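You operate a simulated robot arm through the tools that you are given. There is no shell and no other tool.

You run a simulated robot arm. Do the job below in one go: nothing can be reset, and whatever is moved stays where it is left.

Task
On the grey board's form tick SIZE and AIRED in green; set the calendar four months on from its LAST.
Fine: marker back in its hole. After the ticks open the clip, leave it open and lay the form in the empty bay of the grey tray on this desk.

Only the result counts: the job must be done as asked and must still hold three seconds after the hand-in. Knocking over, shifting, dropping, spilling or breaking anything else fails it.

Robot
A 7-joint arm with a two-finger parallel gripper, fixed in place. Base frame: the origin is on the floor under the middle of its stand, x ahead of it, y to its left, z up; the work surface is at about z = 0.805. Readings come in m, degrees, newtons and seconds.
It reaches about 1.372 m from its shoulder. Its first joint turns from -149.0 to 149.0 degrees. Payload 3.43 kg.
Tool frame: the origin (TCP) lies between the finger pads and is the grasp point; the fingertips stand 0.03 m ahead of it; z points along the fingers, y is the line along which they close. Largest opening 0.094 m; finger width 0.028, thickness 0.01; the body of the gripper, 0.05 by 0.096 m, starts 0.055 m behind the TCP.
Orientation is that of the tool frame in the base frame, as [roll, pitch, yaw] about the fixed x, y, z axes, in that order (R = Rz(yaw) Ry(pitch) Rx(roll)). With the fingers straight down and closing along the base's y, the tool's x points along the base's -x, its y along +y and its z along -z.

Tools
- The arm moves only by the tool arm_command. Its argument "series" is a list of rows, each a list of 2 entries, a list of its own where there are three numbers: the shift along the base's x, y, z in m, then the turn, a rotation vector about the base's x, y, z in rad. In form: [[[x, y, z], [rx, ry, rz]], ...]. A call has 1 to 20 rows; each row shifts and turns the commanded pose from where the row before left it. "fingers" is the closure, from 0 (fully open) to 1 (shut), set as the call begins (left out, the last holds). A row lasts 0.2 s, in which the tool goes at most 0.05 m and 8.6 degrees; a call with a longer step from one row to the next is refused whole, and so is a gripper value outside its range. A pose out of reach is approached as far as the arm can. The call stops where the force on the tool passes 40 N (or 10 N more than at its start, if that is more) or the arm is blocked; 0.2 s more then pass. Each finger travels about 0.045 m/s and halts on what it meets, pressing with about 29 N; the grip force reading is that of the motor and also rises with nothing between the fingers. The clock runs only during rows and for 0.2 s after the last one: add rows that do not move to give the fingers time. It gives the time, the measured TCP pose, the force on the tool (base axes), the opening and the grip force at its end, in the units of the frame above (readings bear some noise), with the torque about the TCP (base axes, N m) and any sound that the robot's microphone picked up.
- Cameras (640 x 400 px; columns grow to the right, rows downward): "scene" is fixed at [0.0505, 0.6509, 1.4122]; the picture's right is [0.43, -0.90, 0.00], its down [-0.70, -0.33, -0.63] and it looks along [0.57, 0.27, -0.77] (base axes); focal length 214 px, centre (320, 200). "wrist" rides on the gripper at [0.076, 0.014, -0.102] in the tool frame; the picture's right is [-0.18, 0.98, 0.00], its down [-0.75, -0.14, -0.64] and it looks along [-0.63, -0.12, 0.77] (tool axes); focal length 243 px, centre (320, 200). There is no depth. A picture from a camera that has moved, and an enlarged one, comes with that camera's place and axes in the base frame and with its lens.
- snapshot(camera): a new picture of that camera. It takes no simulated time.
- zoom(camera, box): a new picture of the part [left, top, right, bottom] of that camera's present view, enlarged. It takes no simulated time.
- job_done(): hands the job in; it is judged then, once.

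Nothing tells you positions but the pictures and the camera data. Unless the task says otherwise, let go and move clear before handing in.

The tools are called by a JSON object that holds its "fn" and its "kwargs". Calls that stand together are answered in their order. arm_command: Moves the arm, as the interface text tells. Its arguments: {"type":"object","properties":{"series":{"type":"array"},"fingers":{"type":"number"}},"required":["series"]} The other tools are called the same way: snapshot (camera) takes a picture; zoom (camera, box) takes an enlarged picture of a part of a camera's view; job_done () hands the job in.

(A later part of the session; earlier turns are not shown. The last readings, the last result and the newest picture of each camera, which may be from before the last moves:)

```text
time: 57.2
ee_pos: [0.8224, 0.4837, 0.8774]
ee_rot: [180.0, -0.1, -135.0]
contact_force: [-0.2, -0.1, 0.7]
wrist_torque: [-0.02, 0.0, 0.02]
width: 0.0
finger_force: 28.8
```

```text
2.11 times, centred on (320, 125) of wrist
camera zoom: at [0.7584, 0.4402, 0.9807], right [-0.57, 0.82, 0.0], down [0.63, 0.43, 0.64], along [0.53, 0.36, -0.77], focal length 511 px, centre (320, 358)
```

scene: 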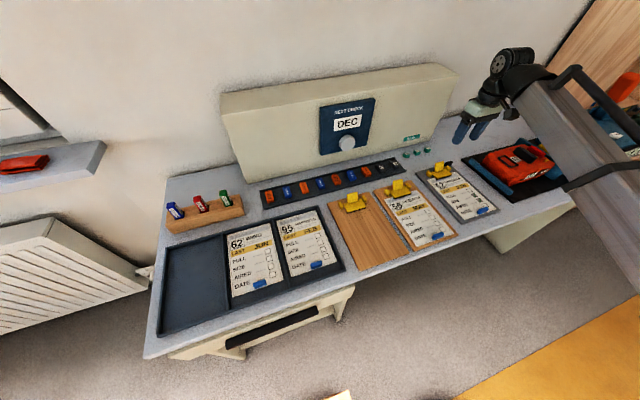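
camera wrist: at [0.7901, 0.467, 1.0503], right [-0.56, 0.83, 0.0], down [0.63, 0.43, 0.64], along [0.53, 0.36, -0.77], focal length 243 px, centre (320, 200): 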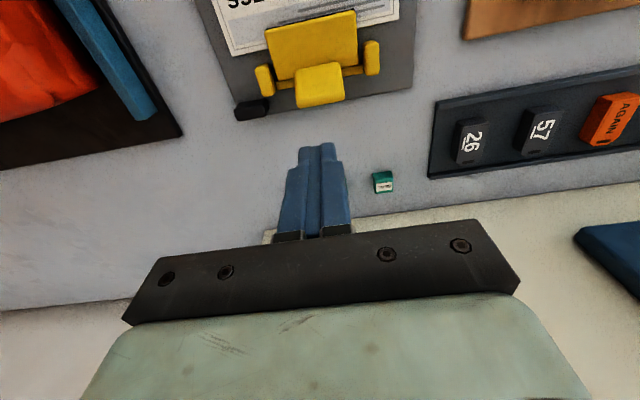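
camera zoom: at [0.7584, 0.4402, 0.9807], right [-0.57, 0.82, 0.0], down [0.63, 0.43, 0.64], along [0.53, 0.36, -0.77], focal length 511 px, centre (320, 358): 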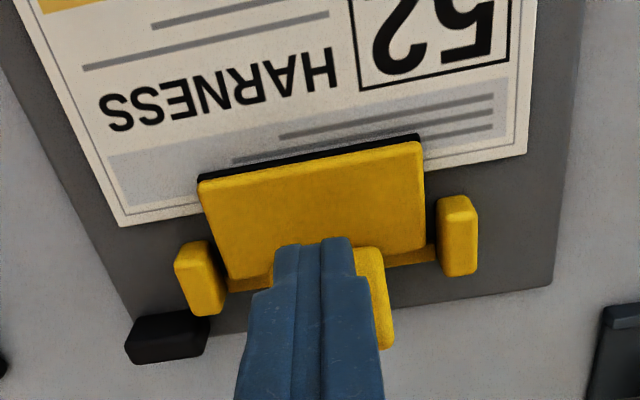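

The fingertips are in front of the lever with about a 5 mm gap. I'll lower 3 mm more and push backwards slowly until contact.

{"fn": "arm_command", "kwargs": {"series": [[[0, 0, -0.003], [0, 0, 0]], [[0.002, 0.002, 0], [0, 0, 0]], [[0.001, 0.001, 0], [0, 0, 0]], [[0.001, 0.001, 0], [0, 0, 0]], [[0.001, 0.001, 0], [0, 0, 0]], [[0.001, 0.001, 0], [0, 0, 0]], [[0, 0, 0], [0, 0, 0]]]}}

{"fn": "zoom", "kwargs": {"camera": "scene", "box": [420, 140, 480, 185]}}

```text
time: 58.8
ee_pos: [0.8274, 0.4905, 0.8722]
ee_rot: [-180.0, -0.1, -135.0]
contact_force: [-0.9, -1.4, 1.4]
wrist_torque: [-0.06, 0.04, -0.01]
width: 0.0001
finger_force: 28.6
```

```text
8.89 times, centred on (450, 162) of scene
camera zoom: at [0.0505, 0.6509, 1.4122], right [0.43, -0.9, 0.0], down [-0.7, -0.33, -0.63], along [0.57, 0.27, -0.77], focal length 1906 px, centre (-836, 533)
```

zoom: 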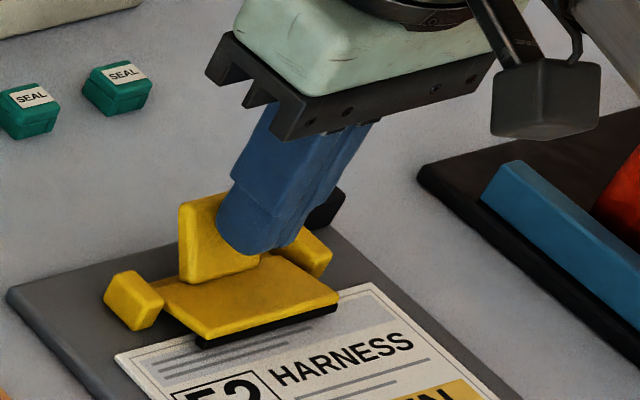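

Light contact, about 2 N, and the lever is starting to tilt. I'll check that the board itself isn't sliding by comparing its far corners with the earlier picture.

{"fn": "zoom", "kwargs": {"camera": "scene", "box": [440, 175, 510, 225]}}

```text
8.00 times, centred on (475, 200) of scene
camera zoom: at [0.0505, 0.6509, 1.4122], right [0.43, -0.9, 0.0], down [-0.7, -0.33, -0.63], along [0.57, 0.27, -0.77], focal length 1716 px, centre (-920, 200)
```

zoom: 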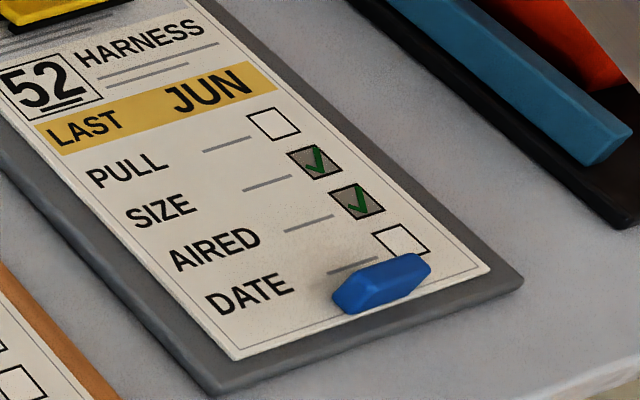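

The board hasn't moved. I'll continue pushing back slowly with a slight downward arc.

{"fn": "arm_command", "kwargs": {"series": [[[0.0008, 0.0008, 0], [0, 0, 0]], [[0.0008, 0.0008, -0.0002], [0, 0, 0]], [[0.0008, 0.0008, -0.0003], [0, 0, 0]], [[0.0008, 0.0008, -0.0003], [0, 0, 0]], [[0.0008, 0.0008, -0.0003], [0, 0, 0]], [[0.0008, 0.0008, -0.0003], [0, 0, 0]], [[0, 0, 0], [0, 0, 0]]]}}

{"fn": "zoom", "kwargs": {"camera": "scene", "box": [420, 140, 480, 185]}}

{"fn": "zoom", "kwargs": {"camera": "scene", "box": [440, 175, 510, 225]}}

```text
time: 60.4
ee_pos: [0.8322, 0.4934, 0.8713]
ee_rot: [-180.0, -0.1, -135.0]
contact_force: [-1.5, -0.2, 1.1]
wrist_torque: [-0.01, 0.02, -0.01]
width: 0.0
finger_force: 29.0
```

```text
8.89 times, centred on (450, 162) of scene
camera zoom: at [0.0505, 0.6509, 1.4122], right [0.43, -0.9, 0.0], down [-0.7, -0.33, -0.63], along [0.57, 0.27, -0.77], focal length 1906 px, centre (-836, 533)
```

zoom: 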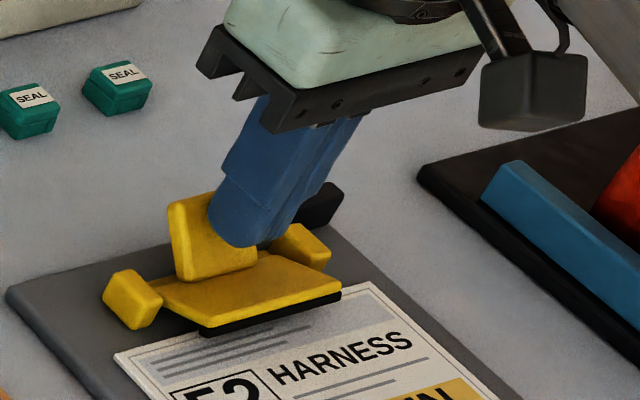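

```text
8.00 times, centred on (475, 200) of scene
camera zoom: at [0.0505, 0.6509, 1.4122], right [0.43, -0.9, 0.0], down [-0.7, -0.33, -0.63], along [0.57, 0.27, -0.77], focal length 1716 px, centre (-920, 200)
```

zoom: 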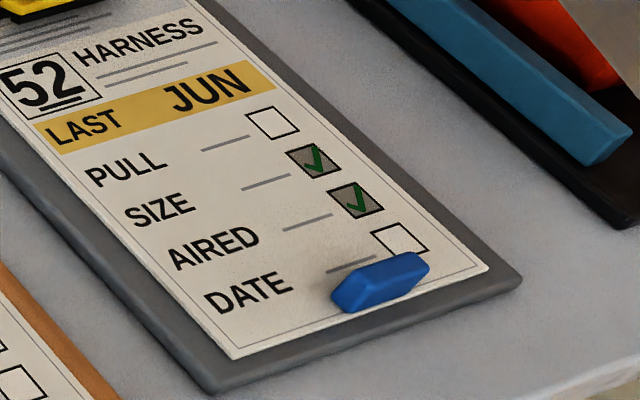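

Pushing sideways slid the board about half a millimetre, so I'll stop that. The spring is light. Pressing down on the lever's top while following its arc backwards keeps the board pinned. I'll lift off and go above the lever's top edge.

{"fn": "arm_command", "kwargs": {"series": [[[-0.002, -0.002, 0], [0, 0, 0]], [[-0.003, -0.003, 0.005], [0, 0, 0]], [[0, 0, 0.015], [0, 0, 0]], [[0.005, 0.005, 0.005], [0, 0, 0]], [[0.005, 0.006, 0], [0, 0, 0]], [[0, 0, 0], [0, 0, 0]], [[0, 0, 0], [0, 0, 0]]]}}

{"fn": "zoom", "kwargs": {"camera": "wrist", "box": [230, 30, 410, 220]}}

{"fn": "zoom", "kwargs": {"camera": "scene", "box": [420, 140, 480, 185]}}

{"fn": "zoom", "kwargs": {"camera": "scene", "box": [440, 175, 510, 225]}}

```text
time: 62.0
ee_pos: [0.8375, 0.4991, 0.8982]
ee_rot: [-179.9, -0.2, -135.0]
contact_force: [0.1, -0.4, -0.3]
wrist_torque: [0.01, 0.01, -0.02]
width: 0.0
finger_force: 29.2
```

```text
2.11 times, centred on (320, 125) of wrist
camera zoom: at [0.7734, 0.4565, 1.0005], right [-0.57, 0.82, 0.0], down [0.63, 0.43, 0.64], along [0.53, 0.36, -0.77], focal length 511 px, centre (320, 358)
```

zoom: 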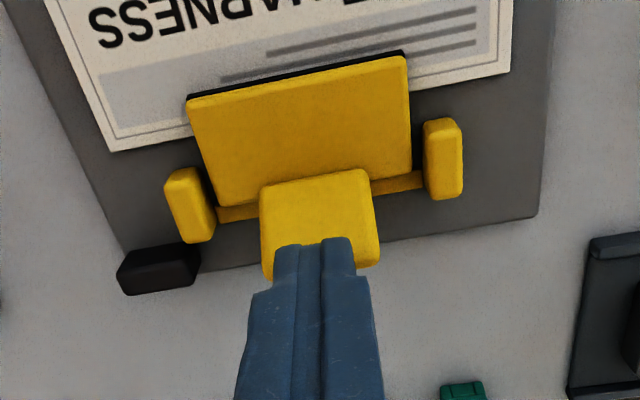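

```text
8.89 times, centred on (450, 162) of scene
camera zoom: at [0.0505, 0.6509, 1.4122], right [0.43, -0.9, 0.0], down [-0.7, -0.33, -0.63], along [0.57, 0.27, -0.77], focal length 1906 px, centre (-836, 533)
```

zoom: 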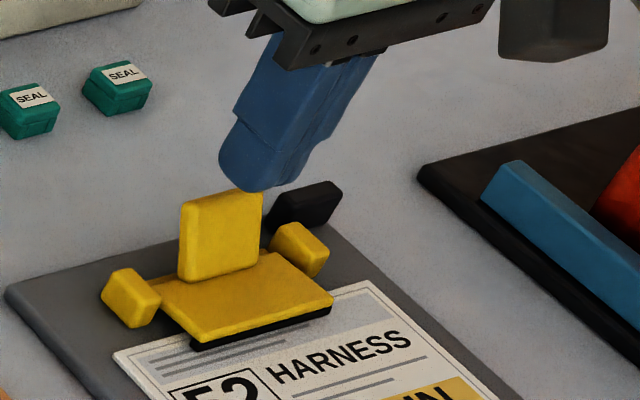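

```text
8.00 times, centred on (475, 200) of scene
camera zoom: at [0.0505, 0.6509, 1.4122], right [0.43, -0.9, 0.0], down [-0.7, -0.33, -0.63], along [0.57, 0.27, -0.77], focal length 1716 px, centre (-920, 200)
```

zoom: 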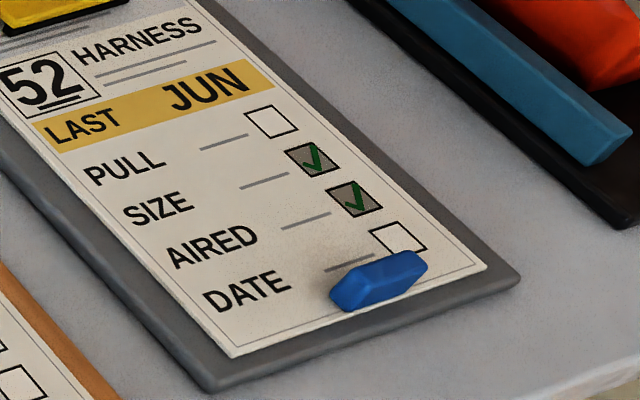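

The clip is closed again and the board moved only 1–2 mm in total. I'll now lower onto the lever's top edge and find light contact.

{"fn": "arm_command", "kwargs": {"series": [[[0.0025, 0.0017, -0.005], [0, 0, 0]], [[0, 0, -0.005], [0, 0, 0]], [[0, 0, -0.001], [0, 0, 0]], [[0, 0, -0.0005], [0, 0, 0]], [[0, 0, -0.0005], [0, 0, 0]], [[0, 0, 0], [0, 0, 0]]]}}

```text
time: 63.4
ee_pos: [0.8398, 0.5025, 0.8842]
ee_rot: [179.9, 0.0, -134.9]
contact_force: [0.3, 0.8, -0.2]
wrist_torque: [0.0, -0.03, 0.01]
width: 0.0
finger_force: 29.5
```

{"fn": "arm_command", "kwargs": {"series": [[[0, 0, -0.0005], [0, 0, 0]], [[0, 0, -0.0005], [0, 0, 0]], [[0, 0, -0.0005], [0, 0, 0]], [[0, 0, 0], [0, 0, 0]]]}}

{"fn": "zoom", "kwargs": {"camera": "scene", "box": [420, 140, 480, 185]}}

{"fn": "zoom", "kwargs": {"camera": "wrist", "box": [230, 30, 410, 220]}}

```text
time: 64.4
ee_pos: [0.8405, 0.5029, 0.884]
ee_rot: [-179.9, -0.1, -134.9]
contact_force: [3.3, 3.4, 8.3]
wrist_torque: [0.1, -0.07, 0.02]
width: 0.0001
finger_force: 28.9
```

```text
8.89 times, centred on (450, 162) of scene
camera zoom: at [0.0505, 0.6509, 1.4122], right [0.43, -0.9, 0.0], down [-0.7, -0.33, -0.63], along [0.57, 0.27, -0.77], focal length 1906 px, centre (-836, 533)
```

zoom: 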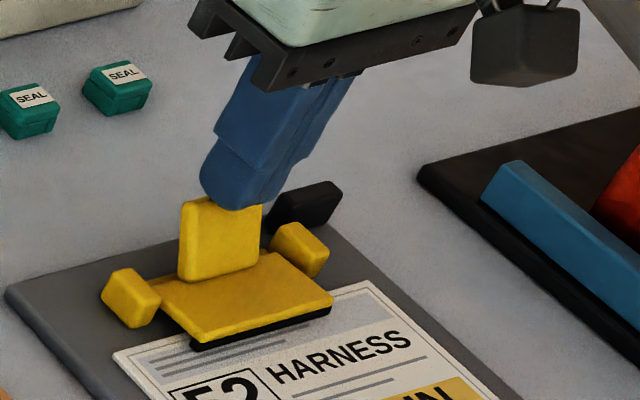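

```text
2.11 times, centred on (320, 125) of wrist
camera zoom: at [0.7755, 0.4592, 0.9874], right [-0.57, 0.82, 0.0], down [0.63, 0.43, 0.64], along [0.53, 0.36, -0.77], focal length 511 px, centre (320, 358)
```

zoom: 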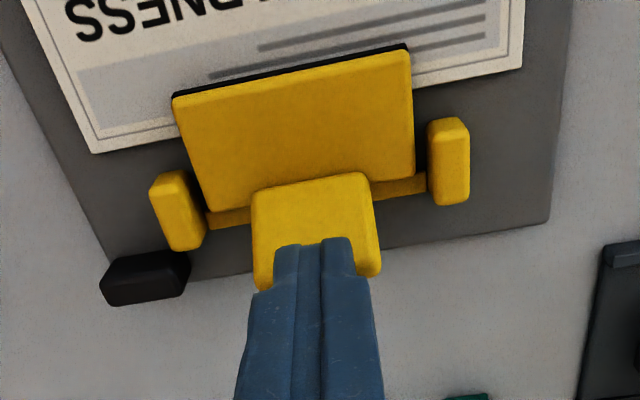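

I have light contact of about 8 N down. I'll now move backwards along the lever's arc, keeping the press light.

{"fn": "arm_command", "kwargs": {"series": [[[0.0007, 0.0007, -0.0001], [0, 0, 0]], [[0.0007, 0.0007, -0.0002], [0, 0, 0]], [[0.0007, 0.0007, -0.0003], [0, 0, 0]], [[0.0007, 0.0007, -0.0003], [0, 0, 0]], [[0, 0, 0], [0, 0, 0]]]}}

{"fn": "zoom", "kwargs": {"camera": "scene", "box": [420, 140, 480, 185]}}

{"fn": "zoom", "kwargs": {"camera": "scene", "box": [440, 175, 510, 225]}}

```text
time: 65.6
ee_pos: [0.8436, 0.5053, 0.8816]
ee_rot: [180.0, -0.1, -134.9]
contact_force: [-1.3, 7.0, 10.8]
wrist_torque: [0.16, 0.02, 0.0]
width: 0.0
finger_force: 29.0
```

```text
8.89 times, centred on (450, 162) of scene
camera zoom: at [0.0505, 0.6509, 1.4122], right [0.43, -0.9, 0.0], down [-0.7, -0.33, -0.63], along [0.57, 0.27, -0.77], focal length 1906 px, centre (-836, 533)
```

zoom: 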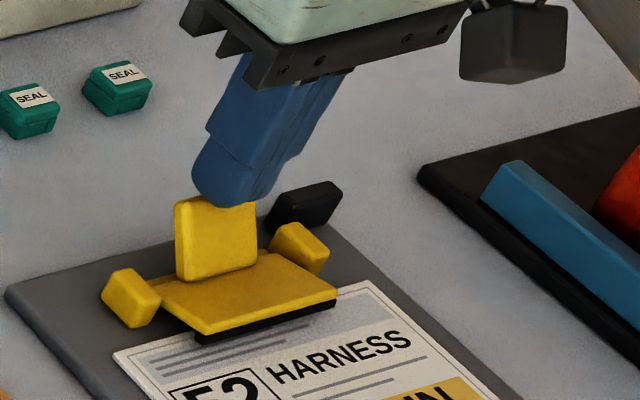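

```text
8.00 times, centred on (475, 200) of scene
camera zoom: at [0.0505, 0.6509, 1.4122], right [0.43, -0.9, 0.0], down [-0.7, -0.33, -0.63], along [0.57, 0.27, -0.77], focal length 1716 px, centre (-920, 200)
```

zoom: 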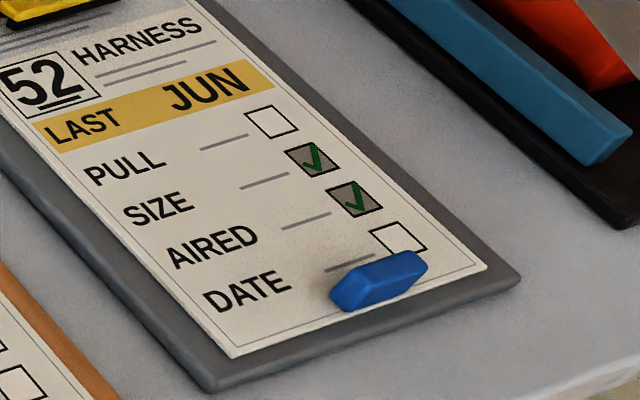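

The jaw is lifting and the board stays put. I'll continue along the arc.

{"fn": "arm_command", "kwargs": {"series": [[[0.0008, 0.0008, -0.0003], [0, 0, 0]], [[0.0008, 0.0008, -0.0003], [0, 0, 0]], [[0.0008, 0.0008, -0.0004], [0, 0, 0]], [[0.0008, 0.0008, -0.0004], [0, 0, 0]], [[0.0008, 0.0008, -0.0005], [0, 0, 0]], [[0, 0, 0], [0, 0, 0]]]}}

{"fn": "zoom", "kwargs": {"camera": "scene", "box": [420, 140, 480, 185]}}

{"fn": "zoom", "kwargs": {"camera": "scene", "box": [440, 175, 510, 225]}}

```text
time: 67.0
ee_pos: [0.8473, 0.5088, 0.88]
ee_rot: [180.0, -0.2, -135.0]
contact_force: [0.3, -1.1, 1.5]
wrist_torque: [-0.03, 0.02, 0.02]
width: 0.0
finger_force: 28.6
```

```text
8.89 times, centred on (450, 162) of scene
camera zoom: at [0.0505, 0.6509, 1.4122], right [0.43, -0.9, 0.0], down [-0.7, -0.33, -0.63], along [0.57, 0.27, -0.77], focal length 1906 px, centre (-836, 533)
```

zoom: 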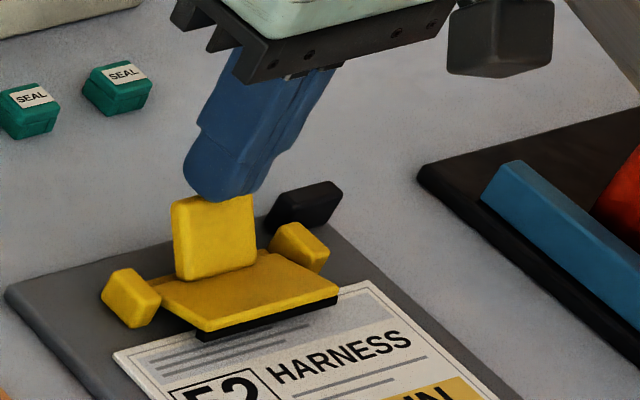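

```text
8.00 times, centred on (475, 200) of scene
camera zoom: at [0.0505, 0.6509, 1.4122], right [0.43, -0.9, 0.0], down [-0.7, -0.33, -0.63], along [0.57, 0.27, -0.77], focal length 1716 px, centre (-920, 200)
```

zoom: 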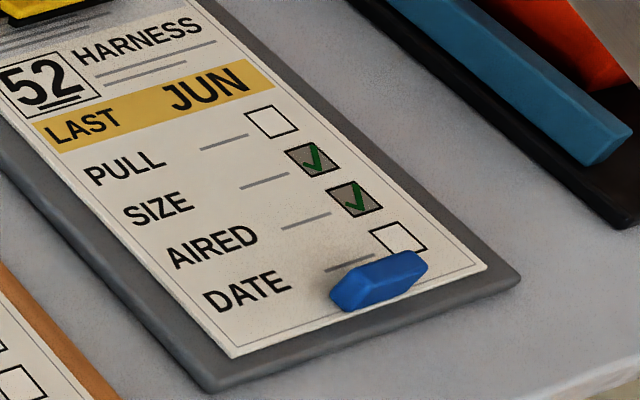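

Contact became light, so the lever lags a bit. I'll press down a little more while continuing back.

{"fn": "arm_command", "kwargs": {"series": [[[0, 0, -0.0005], [0, 0, 0]], [[0.0003, 0.0003, -0.0005], [0, 0, 0]], [[0.0006, 0.0006, -0.0005], [0, 0, 0]], [[0.0006, 0.0006, -0.0005], [0, 0, 0]], [[0.0006, 0.0006, -0.0005], [0, 0, 0]], [[0, 0, 0], [0, 0, 0]]]}}

{"fn": "zoom", "kwargs": {"camera": "scene", "box": [420, 140, 480, 185]}}

{"fn": "zoom", "kwargs": {"camera": "wrist", "box": [230, 30, 410, 220]}}

```text
time: 68.4
ee_pos: [0.8482, 0.5123, 0.8779]
ee_rot: [-180.0, -0.2, -135.1]
contact_force: [-0.1, 0.3, 1.7]
wrist_torque: [-0.01, 0.05, -0.01]
width: 0.0
finger_force: 28.9
```

```text
8.89 times, centred on (450, 162) of scene
camera zoom: at [0.0505, 0.6509, 1.4122], right [0.43, -0.9, 0.0], down [-0.7, -0.33, -0.63], along [0.57, 0.27, -0.77], focal length 1906 px, centre (-836, 533)
```

zoom: 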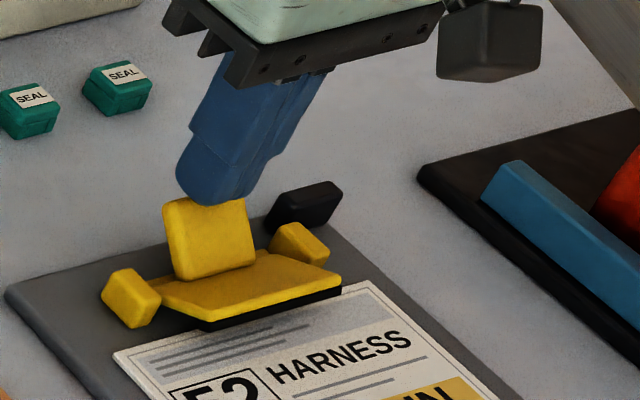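

```text
2.11 times, centred on (320, 125) of wrist
camera zoom: at [0.7835, 0.4679, 0.981], right [-0.57, 0.82, 0.0], down [0.63, 0.44, 0.64], along [0.53, 0.36, -0.77], focal length 511 px, centre (320, 358)
```

zoom: 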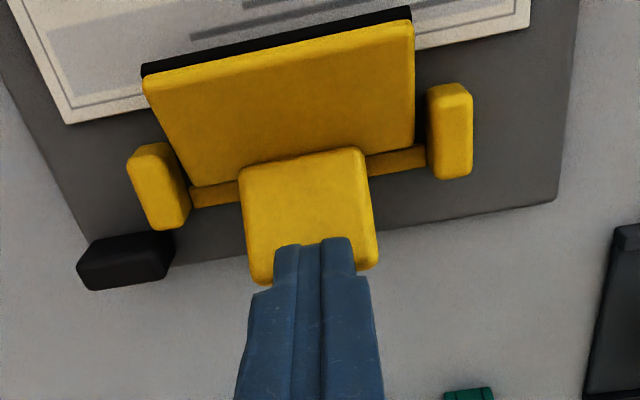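

The jaw keeps rising under light force. I'll continue, steepening the downward part.

{"fn": "arm_command", "kwargs": {"series": [[[0.0006, 0.0006, -0.0006], [0, 0, 0]], [[0.0006, 0.0006, -0.0007], [0, 0, 0]], [[0.0006, 0.0006, -0.0007], [0, 0, 0]], [[0.0006, 0.0006, -0.0008], [0, 0, 0]], [[0.0006, 0.0006, -0.0008], [0, 0, 0]], [[0.0006, 0.0006, -0.0009], [0, 0, 0]], [[0, 0, 0], [0, 0, 0]]]}}

{"fn": "zoom", "kwargs": {"camera": "scene", "box": [420, 140, 480, 185]}}

{"fn": "zoom", "kwargs": {"camera": "scene", "box": [440, 175, 510, 225]}}

```text
time: 70.0
ee_pos: [0.8528, 0.5157, 0.874]
ee_rot: [-179.9, 0.0, -135.0]
contact_force: [0.4, 0.3, 0.7]
wrist_torque: [0.0, -0.01, 0.0]
width: 0.0
finger_force: 29.0
```

```text
8.89 times, centred on (450, 162) of scene
camera zoom: at [0.0505, 0.6509, 1.4122], right [0.43, -0.9, 0.0], down [-0.7, -0.33, -0.63], along [0.57, 0.27, -0.77], focal length 1906 px, centre (-836, 533)
```

zoom: 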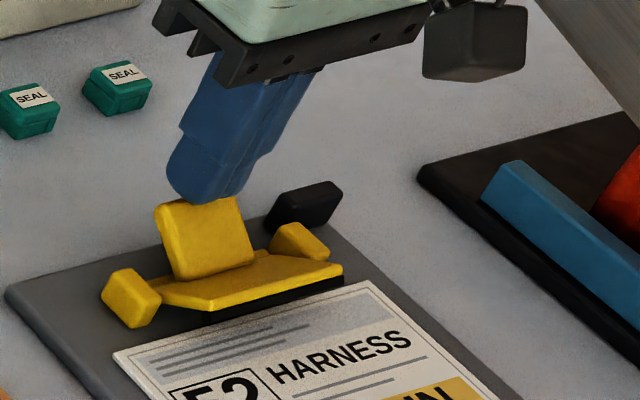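

```text
8.00 times, centred on (475, 200) of scene
camera zoom: at [0.0505, 0.6509, 1.4122], right [0.43, -0.9, 0.0], down [-0.7, -0.33, -0.63], along [0.57, 0.27, -0.77], focal length 1716 px, centre (-920, 200)
```

zoom: 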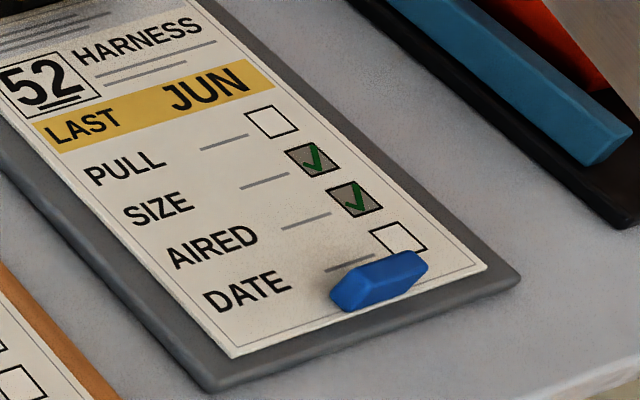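

The jaw is clearly lifting and the board is steady. I'll keep going down and back.

{"fn": "arm_command", "kwargs": {"series": [[[0.0005, 0.0005, -0.0009], [0, 0, 0]], [[0.0005, 0.0005, -0.0009], [0, 0, 0]], [[0.0005, 0.0005, -0.001], [0, 0, 0]], [[0.0005, 0.0005, -0.001], [0, 0, 0]], [[0.0004, 0.0004, -0.001], [0, 0, 0]], [[0.0004, 0.0004, -0.001], [0, 0, 0]], [[0, 0, 0], [0, 0, 0]]]}}

{"fn": "zoom", "kwargs": {"camera": "scene", "box": [420, 140, 480, 185]}}

{"fn": "zoom", "kwargs": {"camera": "wrist", "box": [230, 0, 410, 220]}}

```text
time: 71.6
ee_pos: [0.8553, 0.5177, 0.8658]
ee_rot: [-179.9, -0.1, -135.0]
contact_force: [-0.2, 0.2, -0.1]
wrist_torque: [-0.01, -0.03, 0.03]
width: 0.0
finger_force: 29.0
```

```text
8.89 times, centred on (450, 162) of scene
camera zoom: at [0.0505, 0.6509, 1.4122], right [0.43, -0.9, 0.0], down [-0.7, -0.33, -0.63], along [0.57, 0.27, -0.77], focal length 1906 px, centre (-836, 533)
```

zoom: 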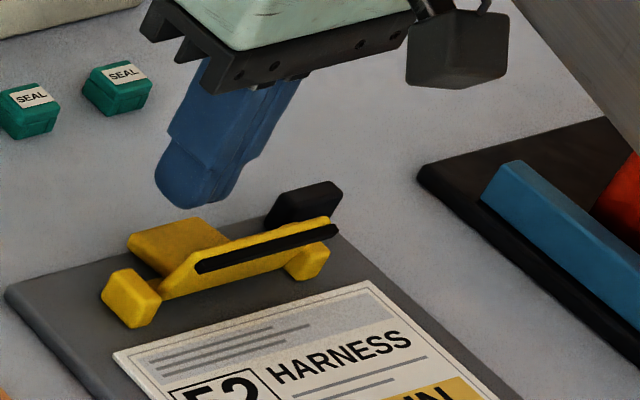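

```text
1.82 times, centred on (320, 110) of wrist
camera zoom: at [0.791, 0.4739, 0.9708], right [-0.57, 0.82, 0.0], down [0.63, 0.43, 0.64], along [0.53, 0.36, -0.77], focal length 441 px, centre (320, 364)
```

zoom: 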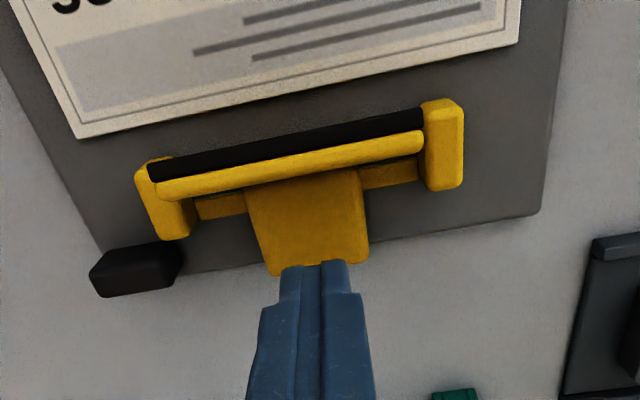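

The clip snapped over centre and the jaw now stands open with no load on the finger. I'll lift away and check that it stays open.

{"fn": "arm_command", "kwargs": {"series": [[[0, 0, 0.01], [0, 0, 0]], [[0, 0, 0.02], [0, 0, 0]], [[0, 0, 0.03], [0, 0, 0]], [[-0.02, -0.02, 0.03], [0, 0, 0]], [[-0.02, -0.02, 0.02], [0, 0, 0]], [[0, 0, 0], [0, 0, 0]]], "fingers": 0.6}}

{"fn": "snapshot", "kwargs": {"camera": "wrist"}}

{"fn": "zoom", "kwargs": {"camera": "scene", "box": [410, 140, 520, 225]}}

```text
time: 73.0
ee_pos: [0.8166, 0.4754, 0.9769]
ee_rot: [-179.9, -0.2, -134.9]
contact_force: [0.3, 0.1, -0.2]
wrist_torque: [0.0, 0.01, 0.01]
width: 0.0375
finger_force: 0.2
```

```text
taken
camera wrist: at [0.7524, 0.4325, 1.0806], right [-0.57, 0.82, 0.0], down [0.63, 0.43, 0.64], along [0.53, 0.36, -0.77], focal length 243 px, centre (320, 200)
```

wrist: 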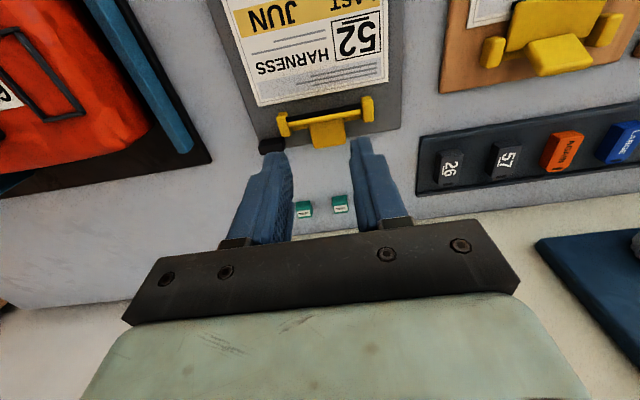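

```text
4.71 times, centred on (465, 182) of scene
camera zoom: at [0.0505, 0.6509, 1.4122], right [0.43, -0.9, 0.0], down [-0.7, -0.33, -0.63], along [0.57, 0.27, -0.77], focal length 1009 px, centre (-362, 282)
```

zoom: 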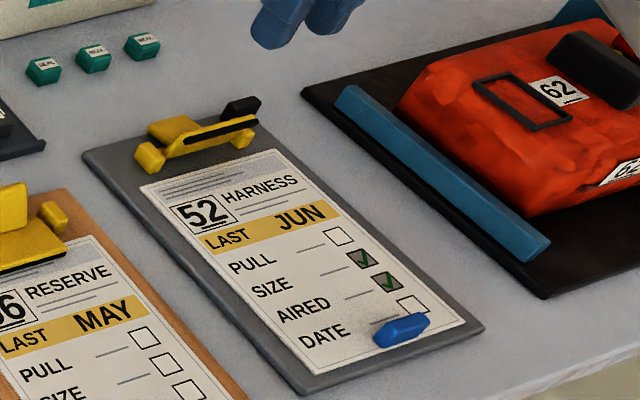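

The clip stays open and the jaw is clear of the paper. Next is the blue tab on the form at about (0.686, 0.336). I'll turn the gripper 90° so the fingers close front-to-back on it, and hover above.

{"fn": "arm_command", "kwargs": {"series": [[[-0.0118, -0.01275, -0.0015], [0, 0, 0.1428]], [[-0.0118, -0.01275, -0.0015], [0, 0, 0.1428]], [[-0.0118, -0.01275, -0.0015], [0, 0, 0.1428]], [[-0.0118, -0.01275, -0.0015], [0, 0, 0.1428]], [[-0.0118, -0.01275, -0.0015], [0, 0, 0.1428]], [[-0.0118, -0.01275, -0.0015], [0, 0, 0.1428]], [[-0.0118, -0.01275, -0.0015], [0, 0, 0.1428]], [[-0.0118, -0.01275, -0.0015], [0, 0, 0.1428]], [[-0.0118, -0.01275, -0.0015], [0, 0, 0.1428]], [[-0.0118, -0.01275, -0.0015], [0, 0, 0.1428]], [[-0.0118, -0.01275, -0.0015], [0, 0, 0.1428]], [[0, 0, 0], [0, 0, 0]], [[0, 0, 0], [0, 0, 0]]], "fingers": 0.5}}

{"fn": "snapshot", "kwargs": {"camera": "wrist"}}

{"fn": "snapshot", "kwargs": {"camera": "scene"}}

```text
time: 75.8
ee_pos: [0.6854, 0.3362, 0.9601]
ee_rot: [180.0, 0.0, -44.9]
contact_force: [0.2, -0.2, -0.2]
wrist_torque: [-0.02, -0.04, 0.01]
width: 0.0471
finger_force: 0.1
```

```text
taken
camera wrist: at [0.7287, 0.2724, 1.0654], right [-0.82, -0.57, 0.0], down [-0.44, 0.63, 0.64], along [-0.36, 0.53, -0.77], focal length 243 px, centre (320, 200)
```

wrist: 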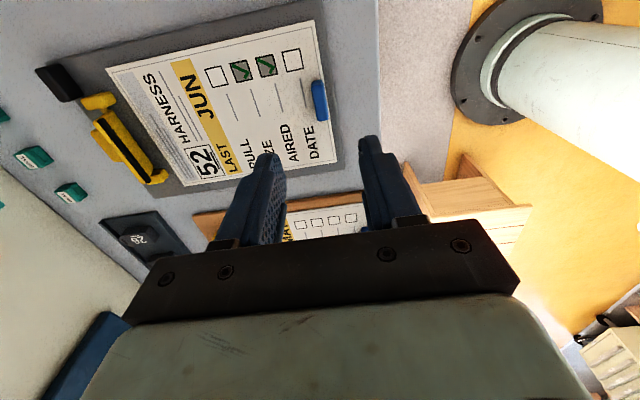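

```text
taken
```

scene: 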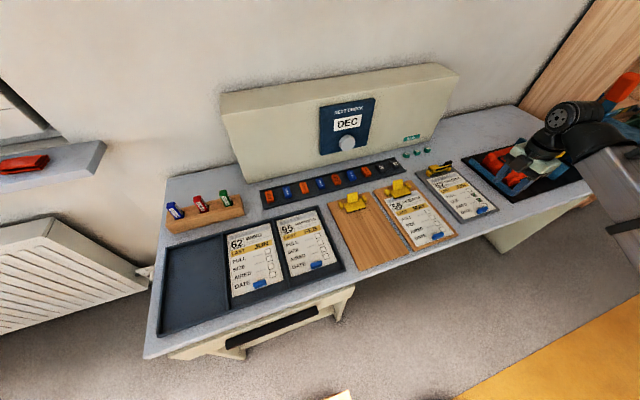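

The gripper is turned and the tab shows up ahead of the fingers. I'll enlarge it to measure its position.

{"fn": "zoom", "kwargs": {"camera": "wrist", "box": [240, 40, 400, 180]}}

{"fn": "zoom", "kwargs": {"camera": "scene", "box": [460, 190, 505, 225]}}

```text
2.86 times, centred on (320, 110) of wrist
camera zoom: at [0.7287, 0.2724, 1.0654], right [-0.82, -0.57, 0.0], down [-0.44, 0.63, 0.64], along [-0.36, 0.53, -0.77], focal length 693 px, centre (320, 457)
```

zoom: 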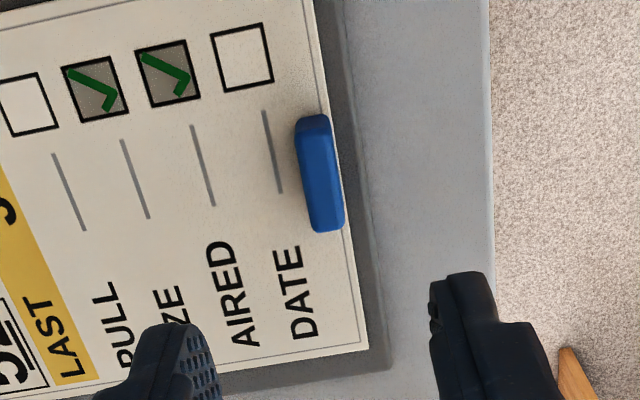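

```text
11.43 times, centred on (482, 208) of scene
camera zoom: at [0.0505, 0.6509, 1.4122], right [0.43, -0.9, 0.0], down [-0.7, -0.33, -0.63], along [0.57, 0.27, -0.77], focal length 2451 px, centre (-1537, 114)
```

zoom: 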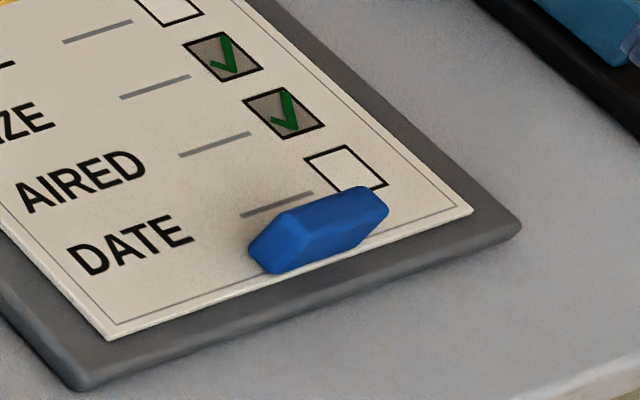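

The tab's centre is at (0.685, 0.336) and the TCP is right above it. I'll descend most of the way and check.

{"fn": "arm_command", "kwargs": {"series": [[[0, 0, -0.025], [0, 0, 0]], [[0, 0, -0.025], [0, 0, 0]], [[0, 0, -0.025], [0, 0, 0]], [[0, 0, -0.015], [0, 0, 0]], [[0, 0, 0], [0, 0, 0]], [[0, 0, 0], [0, 0, 0]]]}}

{"fn": "zoom", "kwargs": {"camera": "wrist", "box": [220, 60, 420, 240]}}

{"fn": "zoom", "kwargs": {"camera": "scene", "box": [440, 170, 520, 225]}}

```text
time: 77.2
ee_pos: [0.6841, 0.3372, 0.8698]
ee_rot: [180.0, -0.2, -45.0]
contact_force: [0.3, 0.7, -0.1]
wrist_torque: [0.02, 0.01, 0.0]
width: 0.0468
finger_force: 0.2
```

```text
2.22 times, centred on (320, 150) of wrist
camera zoom: at [0.7278, 0.2724, 0.9745], right [-0.83, -0.56, 0.0], down [-0.43, 0.63, 0.64], along [-0.36, 0.53, -0.77], focal length 539 px, centre (320, 311)
```

zoom: 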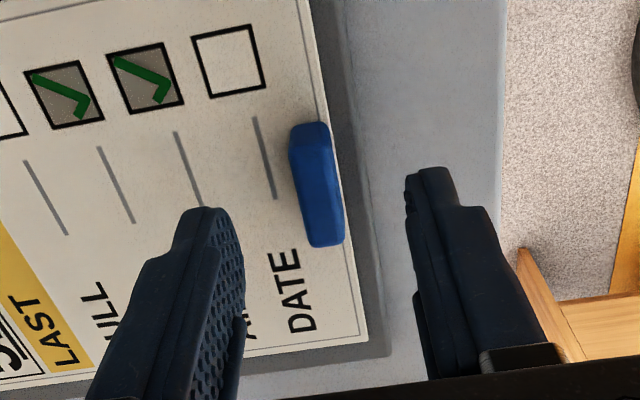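

```text
7.27 times, centred on (480, 198) of scene
camera zoom: at [0.0505, 0.6509, 1.4122], right [0.43, -0.9, 0.0], down [-0.7, -0.33, -0.63], along [0.57, 0.27, -0.77], focal length 1560 px, centre (-844, 218)
```

zoom: 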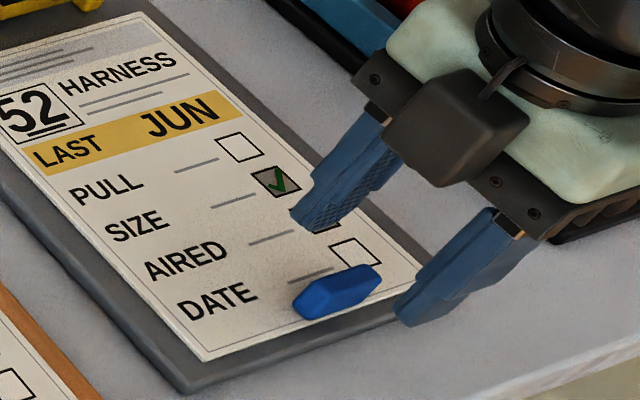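

Well aligned. I'll go down the rest in small steps, watching for contact.

{"fn": "arm_command", "kwargs": {"series": [[[0.0007, 0, -0.008], [0, 0, 0]], [[0, 0, -0.008], [0, 0, 0]], [[0, 0, -0.006], [0, 0, 0]], [[0, 0, -0.002], [0, 0, 0]], [[0, 0, -0.002], [0, 0, 0]], [[0, 0, 0], [0, 0, 0]]]}}

{"fn": "zoom", "kwargs": {"camera": "wrist", "box": [220, 60, 420, 240]}}

{"fn": "zoom", "kwargs": {"camera": "scene", "box": [440, 170, 520, 225]}}

```text
time: 78.6
ee_pos: [0.6864, 0.337, 0.8444]
ee_rot: [-180.0, -0.2, -45.0]
contact_force: [-0.7, -0.3, -0.1]
wrist_torque: [0.02, 0.05, -0.02]
width: 0.0471
finger_force: 0.0
```

```text
2.22 times, centred on (320, 150) of wrist
camera zoom: at [0.7289, 0.2733, 0.9488], right [-0.83, -0.56, 0.0], down [-0.43, 0.63, 0.64], along [-0.36, 0.53, -0.77], focal length 539 px, centre (320, 311)
```

zoom: 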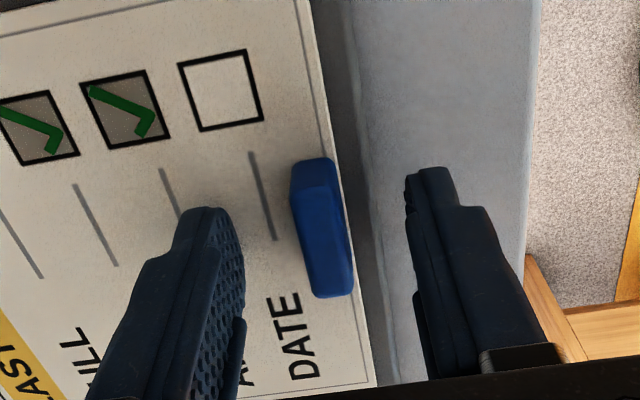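

```text
7.27 times, centred on (480, 198) of scene
camera zoom: at [0.0505, 0.6509, 1.4122], right [0.43, -0.9, 0.0], down [-0.7, -0.33, -0.63], along [0.57, 0.27, -0.77], focal length 1560 px, centre (-844, 218)
```

zoom: 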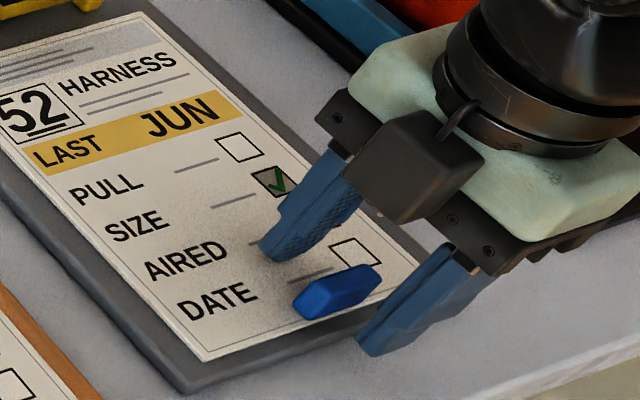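

The fingers straddle the tab. Two more millimetres down, then I'll close.

{"fn": "arm_command", "kwargs": {"series": [[[0, 0, -0.001], [0, 0, 0]], [[0, 0, -0.001], [0, 0, 0]], [[0, 0, 0], [0, 0, 0]]]}}

{"fn": "arm_command", "kwargs": {"series": [[[0, 0, 0], [0, 0, 0]], [[0, 0, 0], [0, 0, 0]], [[0, 0, 0], [0, 0, 0]], [[0, 0, 0], [0, 0, 0]], [[0, 0, 0], [0, 0, 0]], [[0, 0, 0], [0, 0, 0]]], "fingers": 1}}

{"fn": "zoom", "kwargs": {"camera": "wrist", "box": [220, 60, 420, 240]}}

{"fn": "zoom", "kwargs": {"camera": "scene", "box": [410, 140, 520, 225]}}

```text
time: 79.4
ee_pos: [0.6852, 0.3357, 0.8431]
ee_rot: [180.0, -0.2, -45.0]
contact_force: [0.1, 0.7, 0.1]
wrist_torque: [0.03, -0.01, 0.01]
width: 0.0469
finger_force: 0.0
```

```text
time: 80.8
ee_pos: [0.6852, 0.3364, 0.8421]
ee_rot: [180.0, -0.3, -45.0]
contact_force: [-0.4, 0.2, 0.6]
wrist_torque: [0.02, 0.05, 0.02]
width: 0.0107
finger_force: 28.7
```

```text
2.22 times, centred on (320, 150) of wrist
camera zoom: at [0.7286, 0.2725, 0.9467], right [-0.83, -0.56, 0.0], down [-0.43, 0.63, 0.64], along [-0.36, 0.53, -0.77], focal length 539 px, centre (320, 311)
```

zoom: 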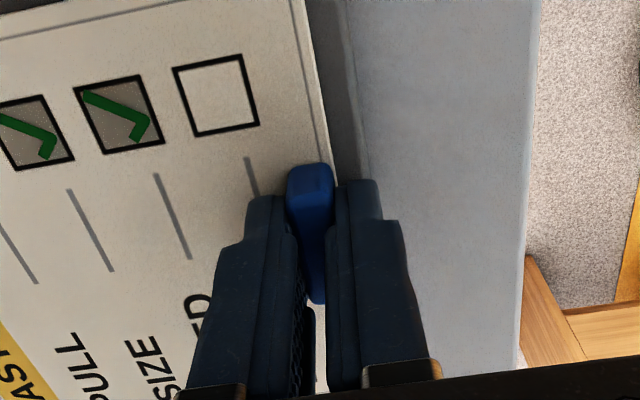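

```text
4.71 times, centred on (465, 182) of scene
camera zoom: at [0.0505, 0.6509, 1.4122], right [0.43, -0.9, 0.0], down [-0.7, -0.33, -0.63], along [0.57, 0.27, -0.77], focal length 1009 px, centre (-362, 282)
```

zoom: 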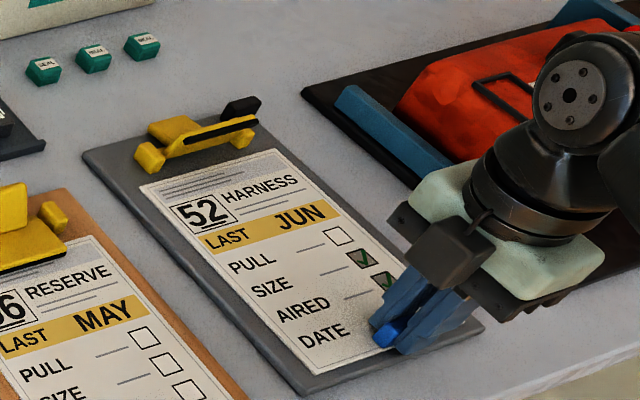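

The tab is gripped at about 11 mm. I'll lift gently and look at how the form behaves.

{"fn": "arm_command", "kwargs": {"series": [[[0, 0, 0.004], [0, 0, 0]], [[0, 0, 0.006], [0, 0, 0]], [[-0.002, -0.002, 0.01], [0, 0, 0]], [[-0.003, -0.003, 0.01], [0, 0, 0]], [[-0.003, -0.003, 0.01], [0, 0, 0]], [[0, 0, 0], [0, 0, 0]]]}}

{"fn": "snapshot", "kwargs": {"camera": "wrist"}}

{"fn": "zoom", "kwargs": {"camera": "scene", "box": [400, 120, 530, 225]}}

```text
time: 82.2
ee_pos: [0.6764, 0.329, 0.8811]
ee_rot: [179.9, -0.2, -44.9]
contact_force: [0.0, -0.1, 0.1]
wrist_torque: [-0.01, 0.0, 0.02]
width: 0.0
finger_force: 29.4
```

```text
taken
camera wrist: at [0.7205, 0.2654, 0.9849], right [-0.83, -0.56, 0.0], down [-0.43, 0.63, 0.64], along [-0.36, 0.53, -0.77], focal length 243 px, centre (320, 200)
```

wrist: 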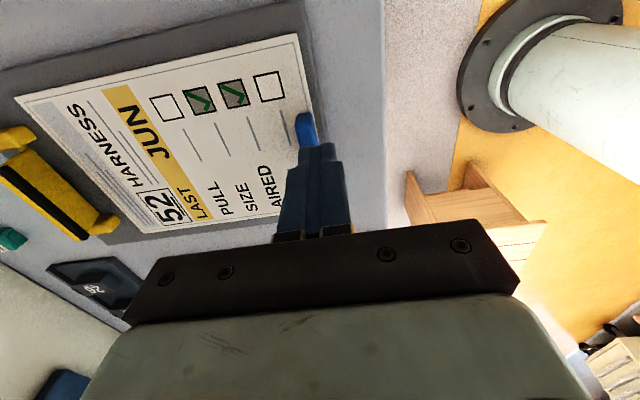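

```text
3.81 times, centred on (465, 172) of scene
camera zoom: at [0.0505, 0.6509, 1.4122], right [0.43, -0.9, 0.0], down [-0.7, -0.33, -0.63], along [0.57, 0.27, -0.77], focal length 817 px, centre (-232, 305)
```

zoom: 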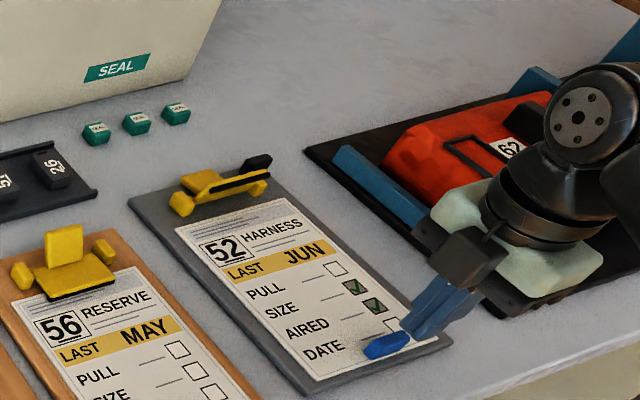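

The fingers slipped off the top of the tab, so the grip was too high on it. I'll take a close look at the tab's shape and the form's position.

{"fn": "zoom", "kwargs": {"camera": "scene", "box": [440, 175, 510, 225]}}

{"fn": "zoom", "kwargs": {"camera": "scene", "box": [466, 200, 496, 220]}}

{"fn": "zoom", "kwargs": {"camera": "scene", "box": [245, 255, 275, 295]}}

```text
8.00 times, centred on (475, 200) of scene
camera zoom: at [0.0505, 0.6509, 1.4122], right [0.43, -0.9, 0.0], down [-0.7, -0.33, -0.63], along [0.57, 0.27, -0.77], focal length 1716 px, centre (-920, 200)
```

zoom: 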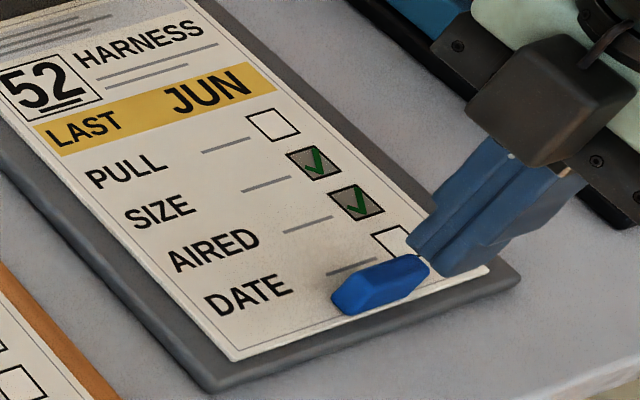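

```text
16.00 times, centred on (481, 210) of scene
camera zoom: at [0.0505, 0.6509, 1.4122], right [0.43, -0.9, 0.0], down [-0.7, -0.33, -0.63], along [0.57, 0.27, -0.77], focal length 3432 px, centre (-2256, 40)
```

zoom: 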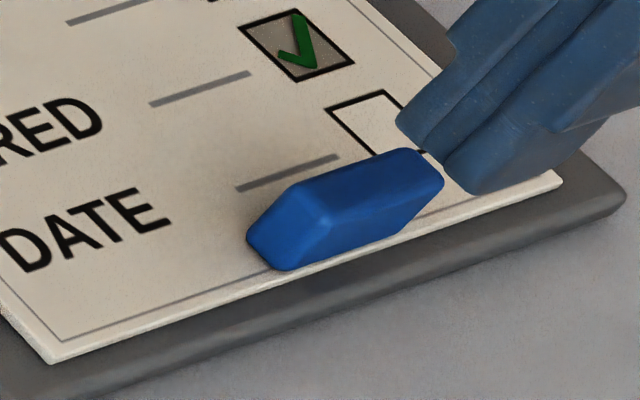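

```text
10.00 times, centred on (260, 275) of scene
camera zoom: at [0.0505, 0.6509, 1.4122], right [0.43, -0.9, 0.0], down [-0.7, -0.33, -0.63], along [0.57, 0.27, -0.77], focal length 2145 px, centre (920, -550)
```

zoom: 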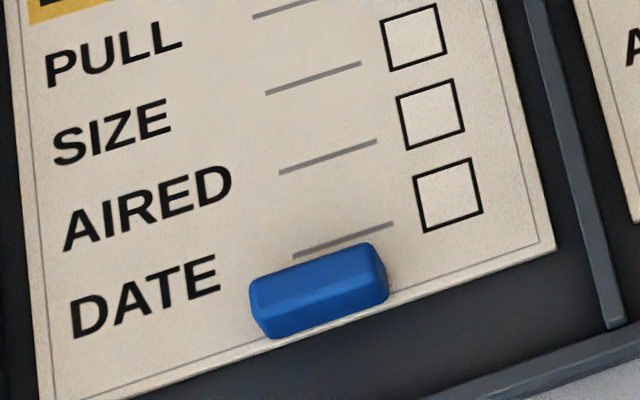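

The form lies where it was. I'll reopen the fingers, recentre over the tab and measure again.

{"fn": "arm_command", "kwargs": {"series": [[[0.004, 0.0035, 0.005], [0, 0, 0]], [[0.0043, 0.0038, 0], [0, 0, 0]], [[0, 0, 0], [0, 0, 0]], [[0, 0, 0], [0, 0, 0]], [[0, 0, 0], [0, 0, 0]]], "fingers": 0.5}}

{"fn": "zoom", "kwargs": {"camera": "wrist", "box": [220, 60, 420, 240]}}

{"fn": "zoom", "kwargs": {"camera": "wrist", "box": [20, 30, 340, 240]}}

```text
time: 83.4
ee_pos: [0.6879, 0.3365, 0.8877]
ee_rot: [-179.9, -0.2, -45.0]
contact_force: [0.4, 0.6, -0.3]
wrist_torque: [-0.02, 0.0, 0.0]
width: 0.047
finger_force: 0.1
```

```text
2.22 times, centred on (320, 150) of wrist
camera zoom: at [0.7301, 0.2727, 0.9908], right [-0.83, -0.56, 0.0], down [-0.43, 0.63, 0.64], along [-0.36, 0.53, -0.77], focal length 539 px, centre (320, 311)
```

zoom: 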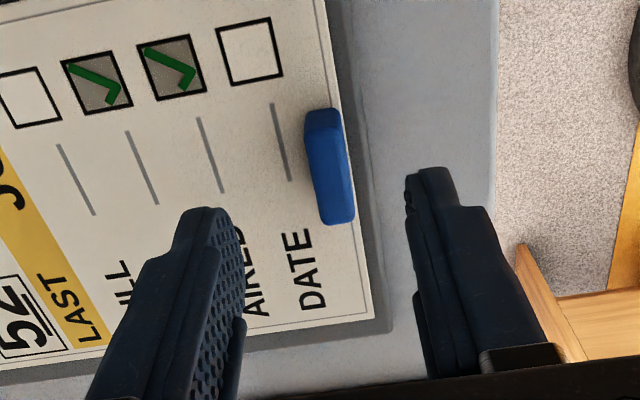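

```text
1.90 times, centred on (180, 135) of wrist
camera zoom: at [0.7301, 0.2727, 0.9908], right [-0.83, -0.56, 0.0], down [-0.43, 0.63, 0.64], along [-0.36, 0.53, -0.77], focal length 462 px, centre (587, 324)
```

zoom: 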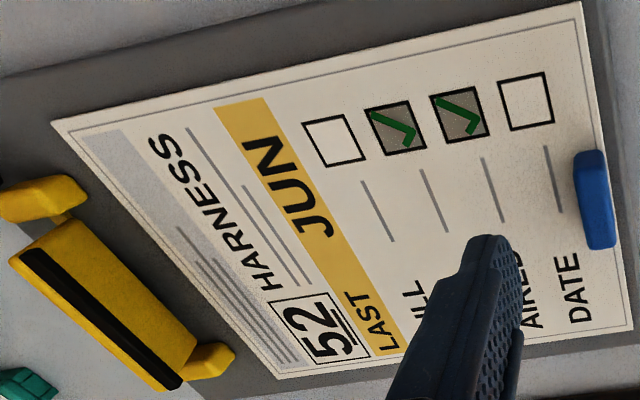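

The tab centre reads about (0.684, 0.335). I'll shift 2 mm and go down until the fingertips just touch the paper, to get a deep grip.

{"fn": "arm_command", "kwargs": {"series": [[[-0.0018, -0.0013, -0.012], [0, 0, 0]], [[0, 0, -0.012], [0, 0, 0]], [[0, 0, -0.012], [0, 0, 0]], [[0, 0, -0.008], [0, 0, 0]], [[0, 0, 0], [0, 0, 0]]]}}

{"fn": "arm_command", "kwargs": {"series": [[[0, 0, -0.001], [0, 0, 0]], [[0, 0, -0.001], [0, 0, 0]], [[0, 0, 0], [0, 0, 0]]]}}

{"fn": "zoom", "kwargs": {"camera": "wrist", "box": [220, 60, 420, 240]}}

{"fn": "zoom", "kwargs": {"camera": "scene", "box": [460, 190, 505, 225]}}

```text
time: 84.6
ee_pos: [0.686, 0.3341, 0.843]
ee_rot: [-179.9, -0.3, -45.0]
contact_force: [0.5, 0.4, -0.7]
wrist_torque: [-0.01, -0.02, 0.0]
width: 0.0471
finger_force: 0.0
```

```text
time: 85.4
ee_pos: [0.6839, 0.3353, 0.8413]
ee_rot: [180.0, -0.2, -45.0]
contact_force: [0.7, -1.4, 15.2]
wrist_torque: [0.25, -0.32, -0.07]
width: 0.0469
finger_force: 0.3
```

```text
2.22 times, centred on (320, 150) of wrist
camera zoom: at [0.7282, 0.2713, 0.945], right [-0.83, -0.56, 0.0], down [-0.44, 0.63, 0.64], along [-0.36, 0.53, -0.77], focal length 539 px, centre (320, 311)
```

zoom: 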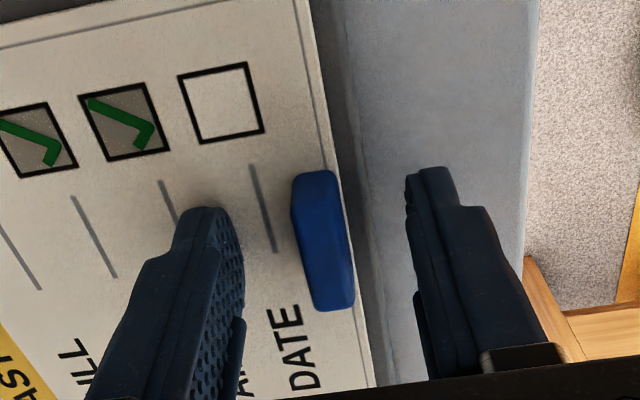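

```text
11.43 times, centred on (482, 208) of scene
camera zoom: at [0.0505, 0.6509, 1.4122], right [0.43, -0.9, 0.0], down [-0.7, -0.33, -0.63], along [0.57, 0.27, -0.77], focal length 2451 px, centre (-1537, 114)
```

zoom: 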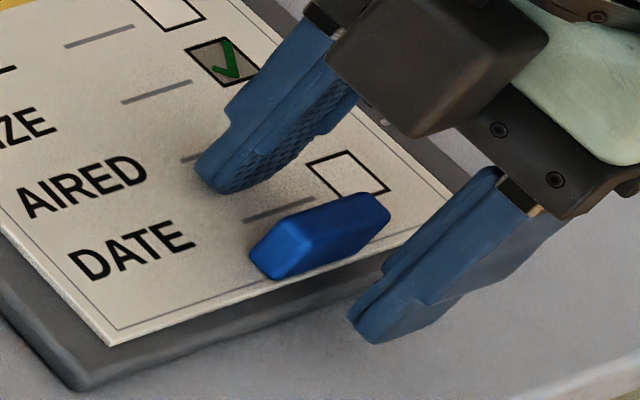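

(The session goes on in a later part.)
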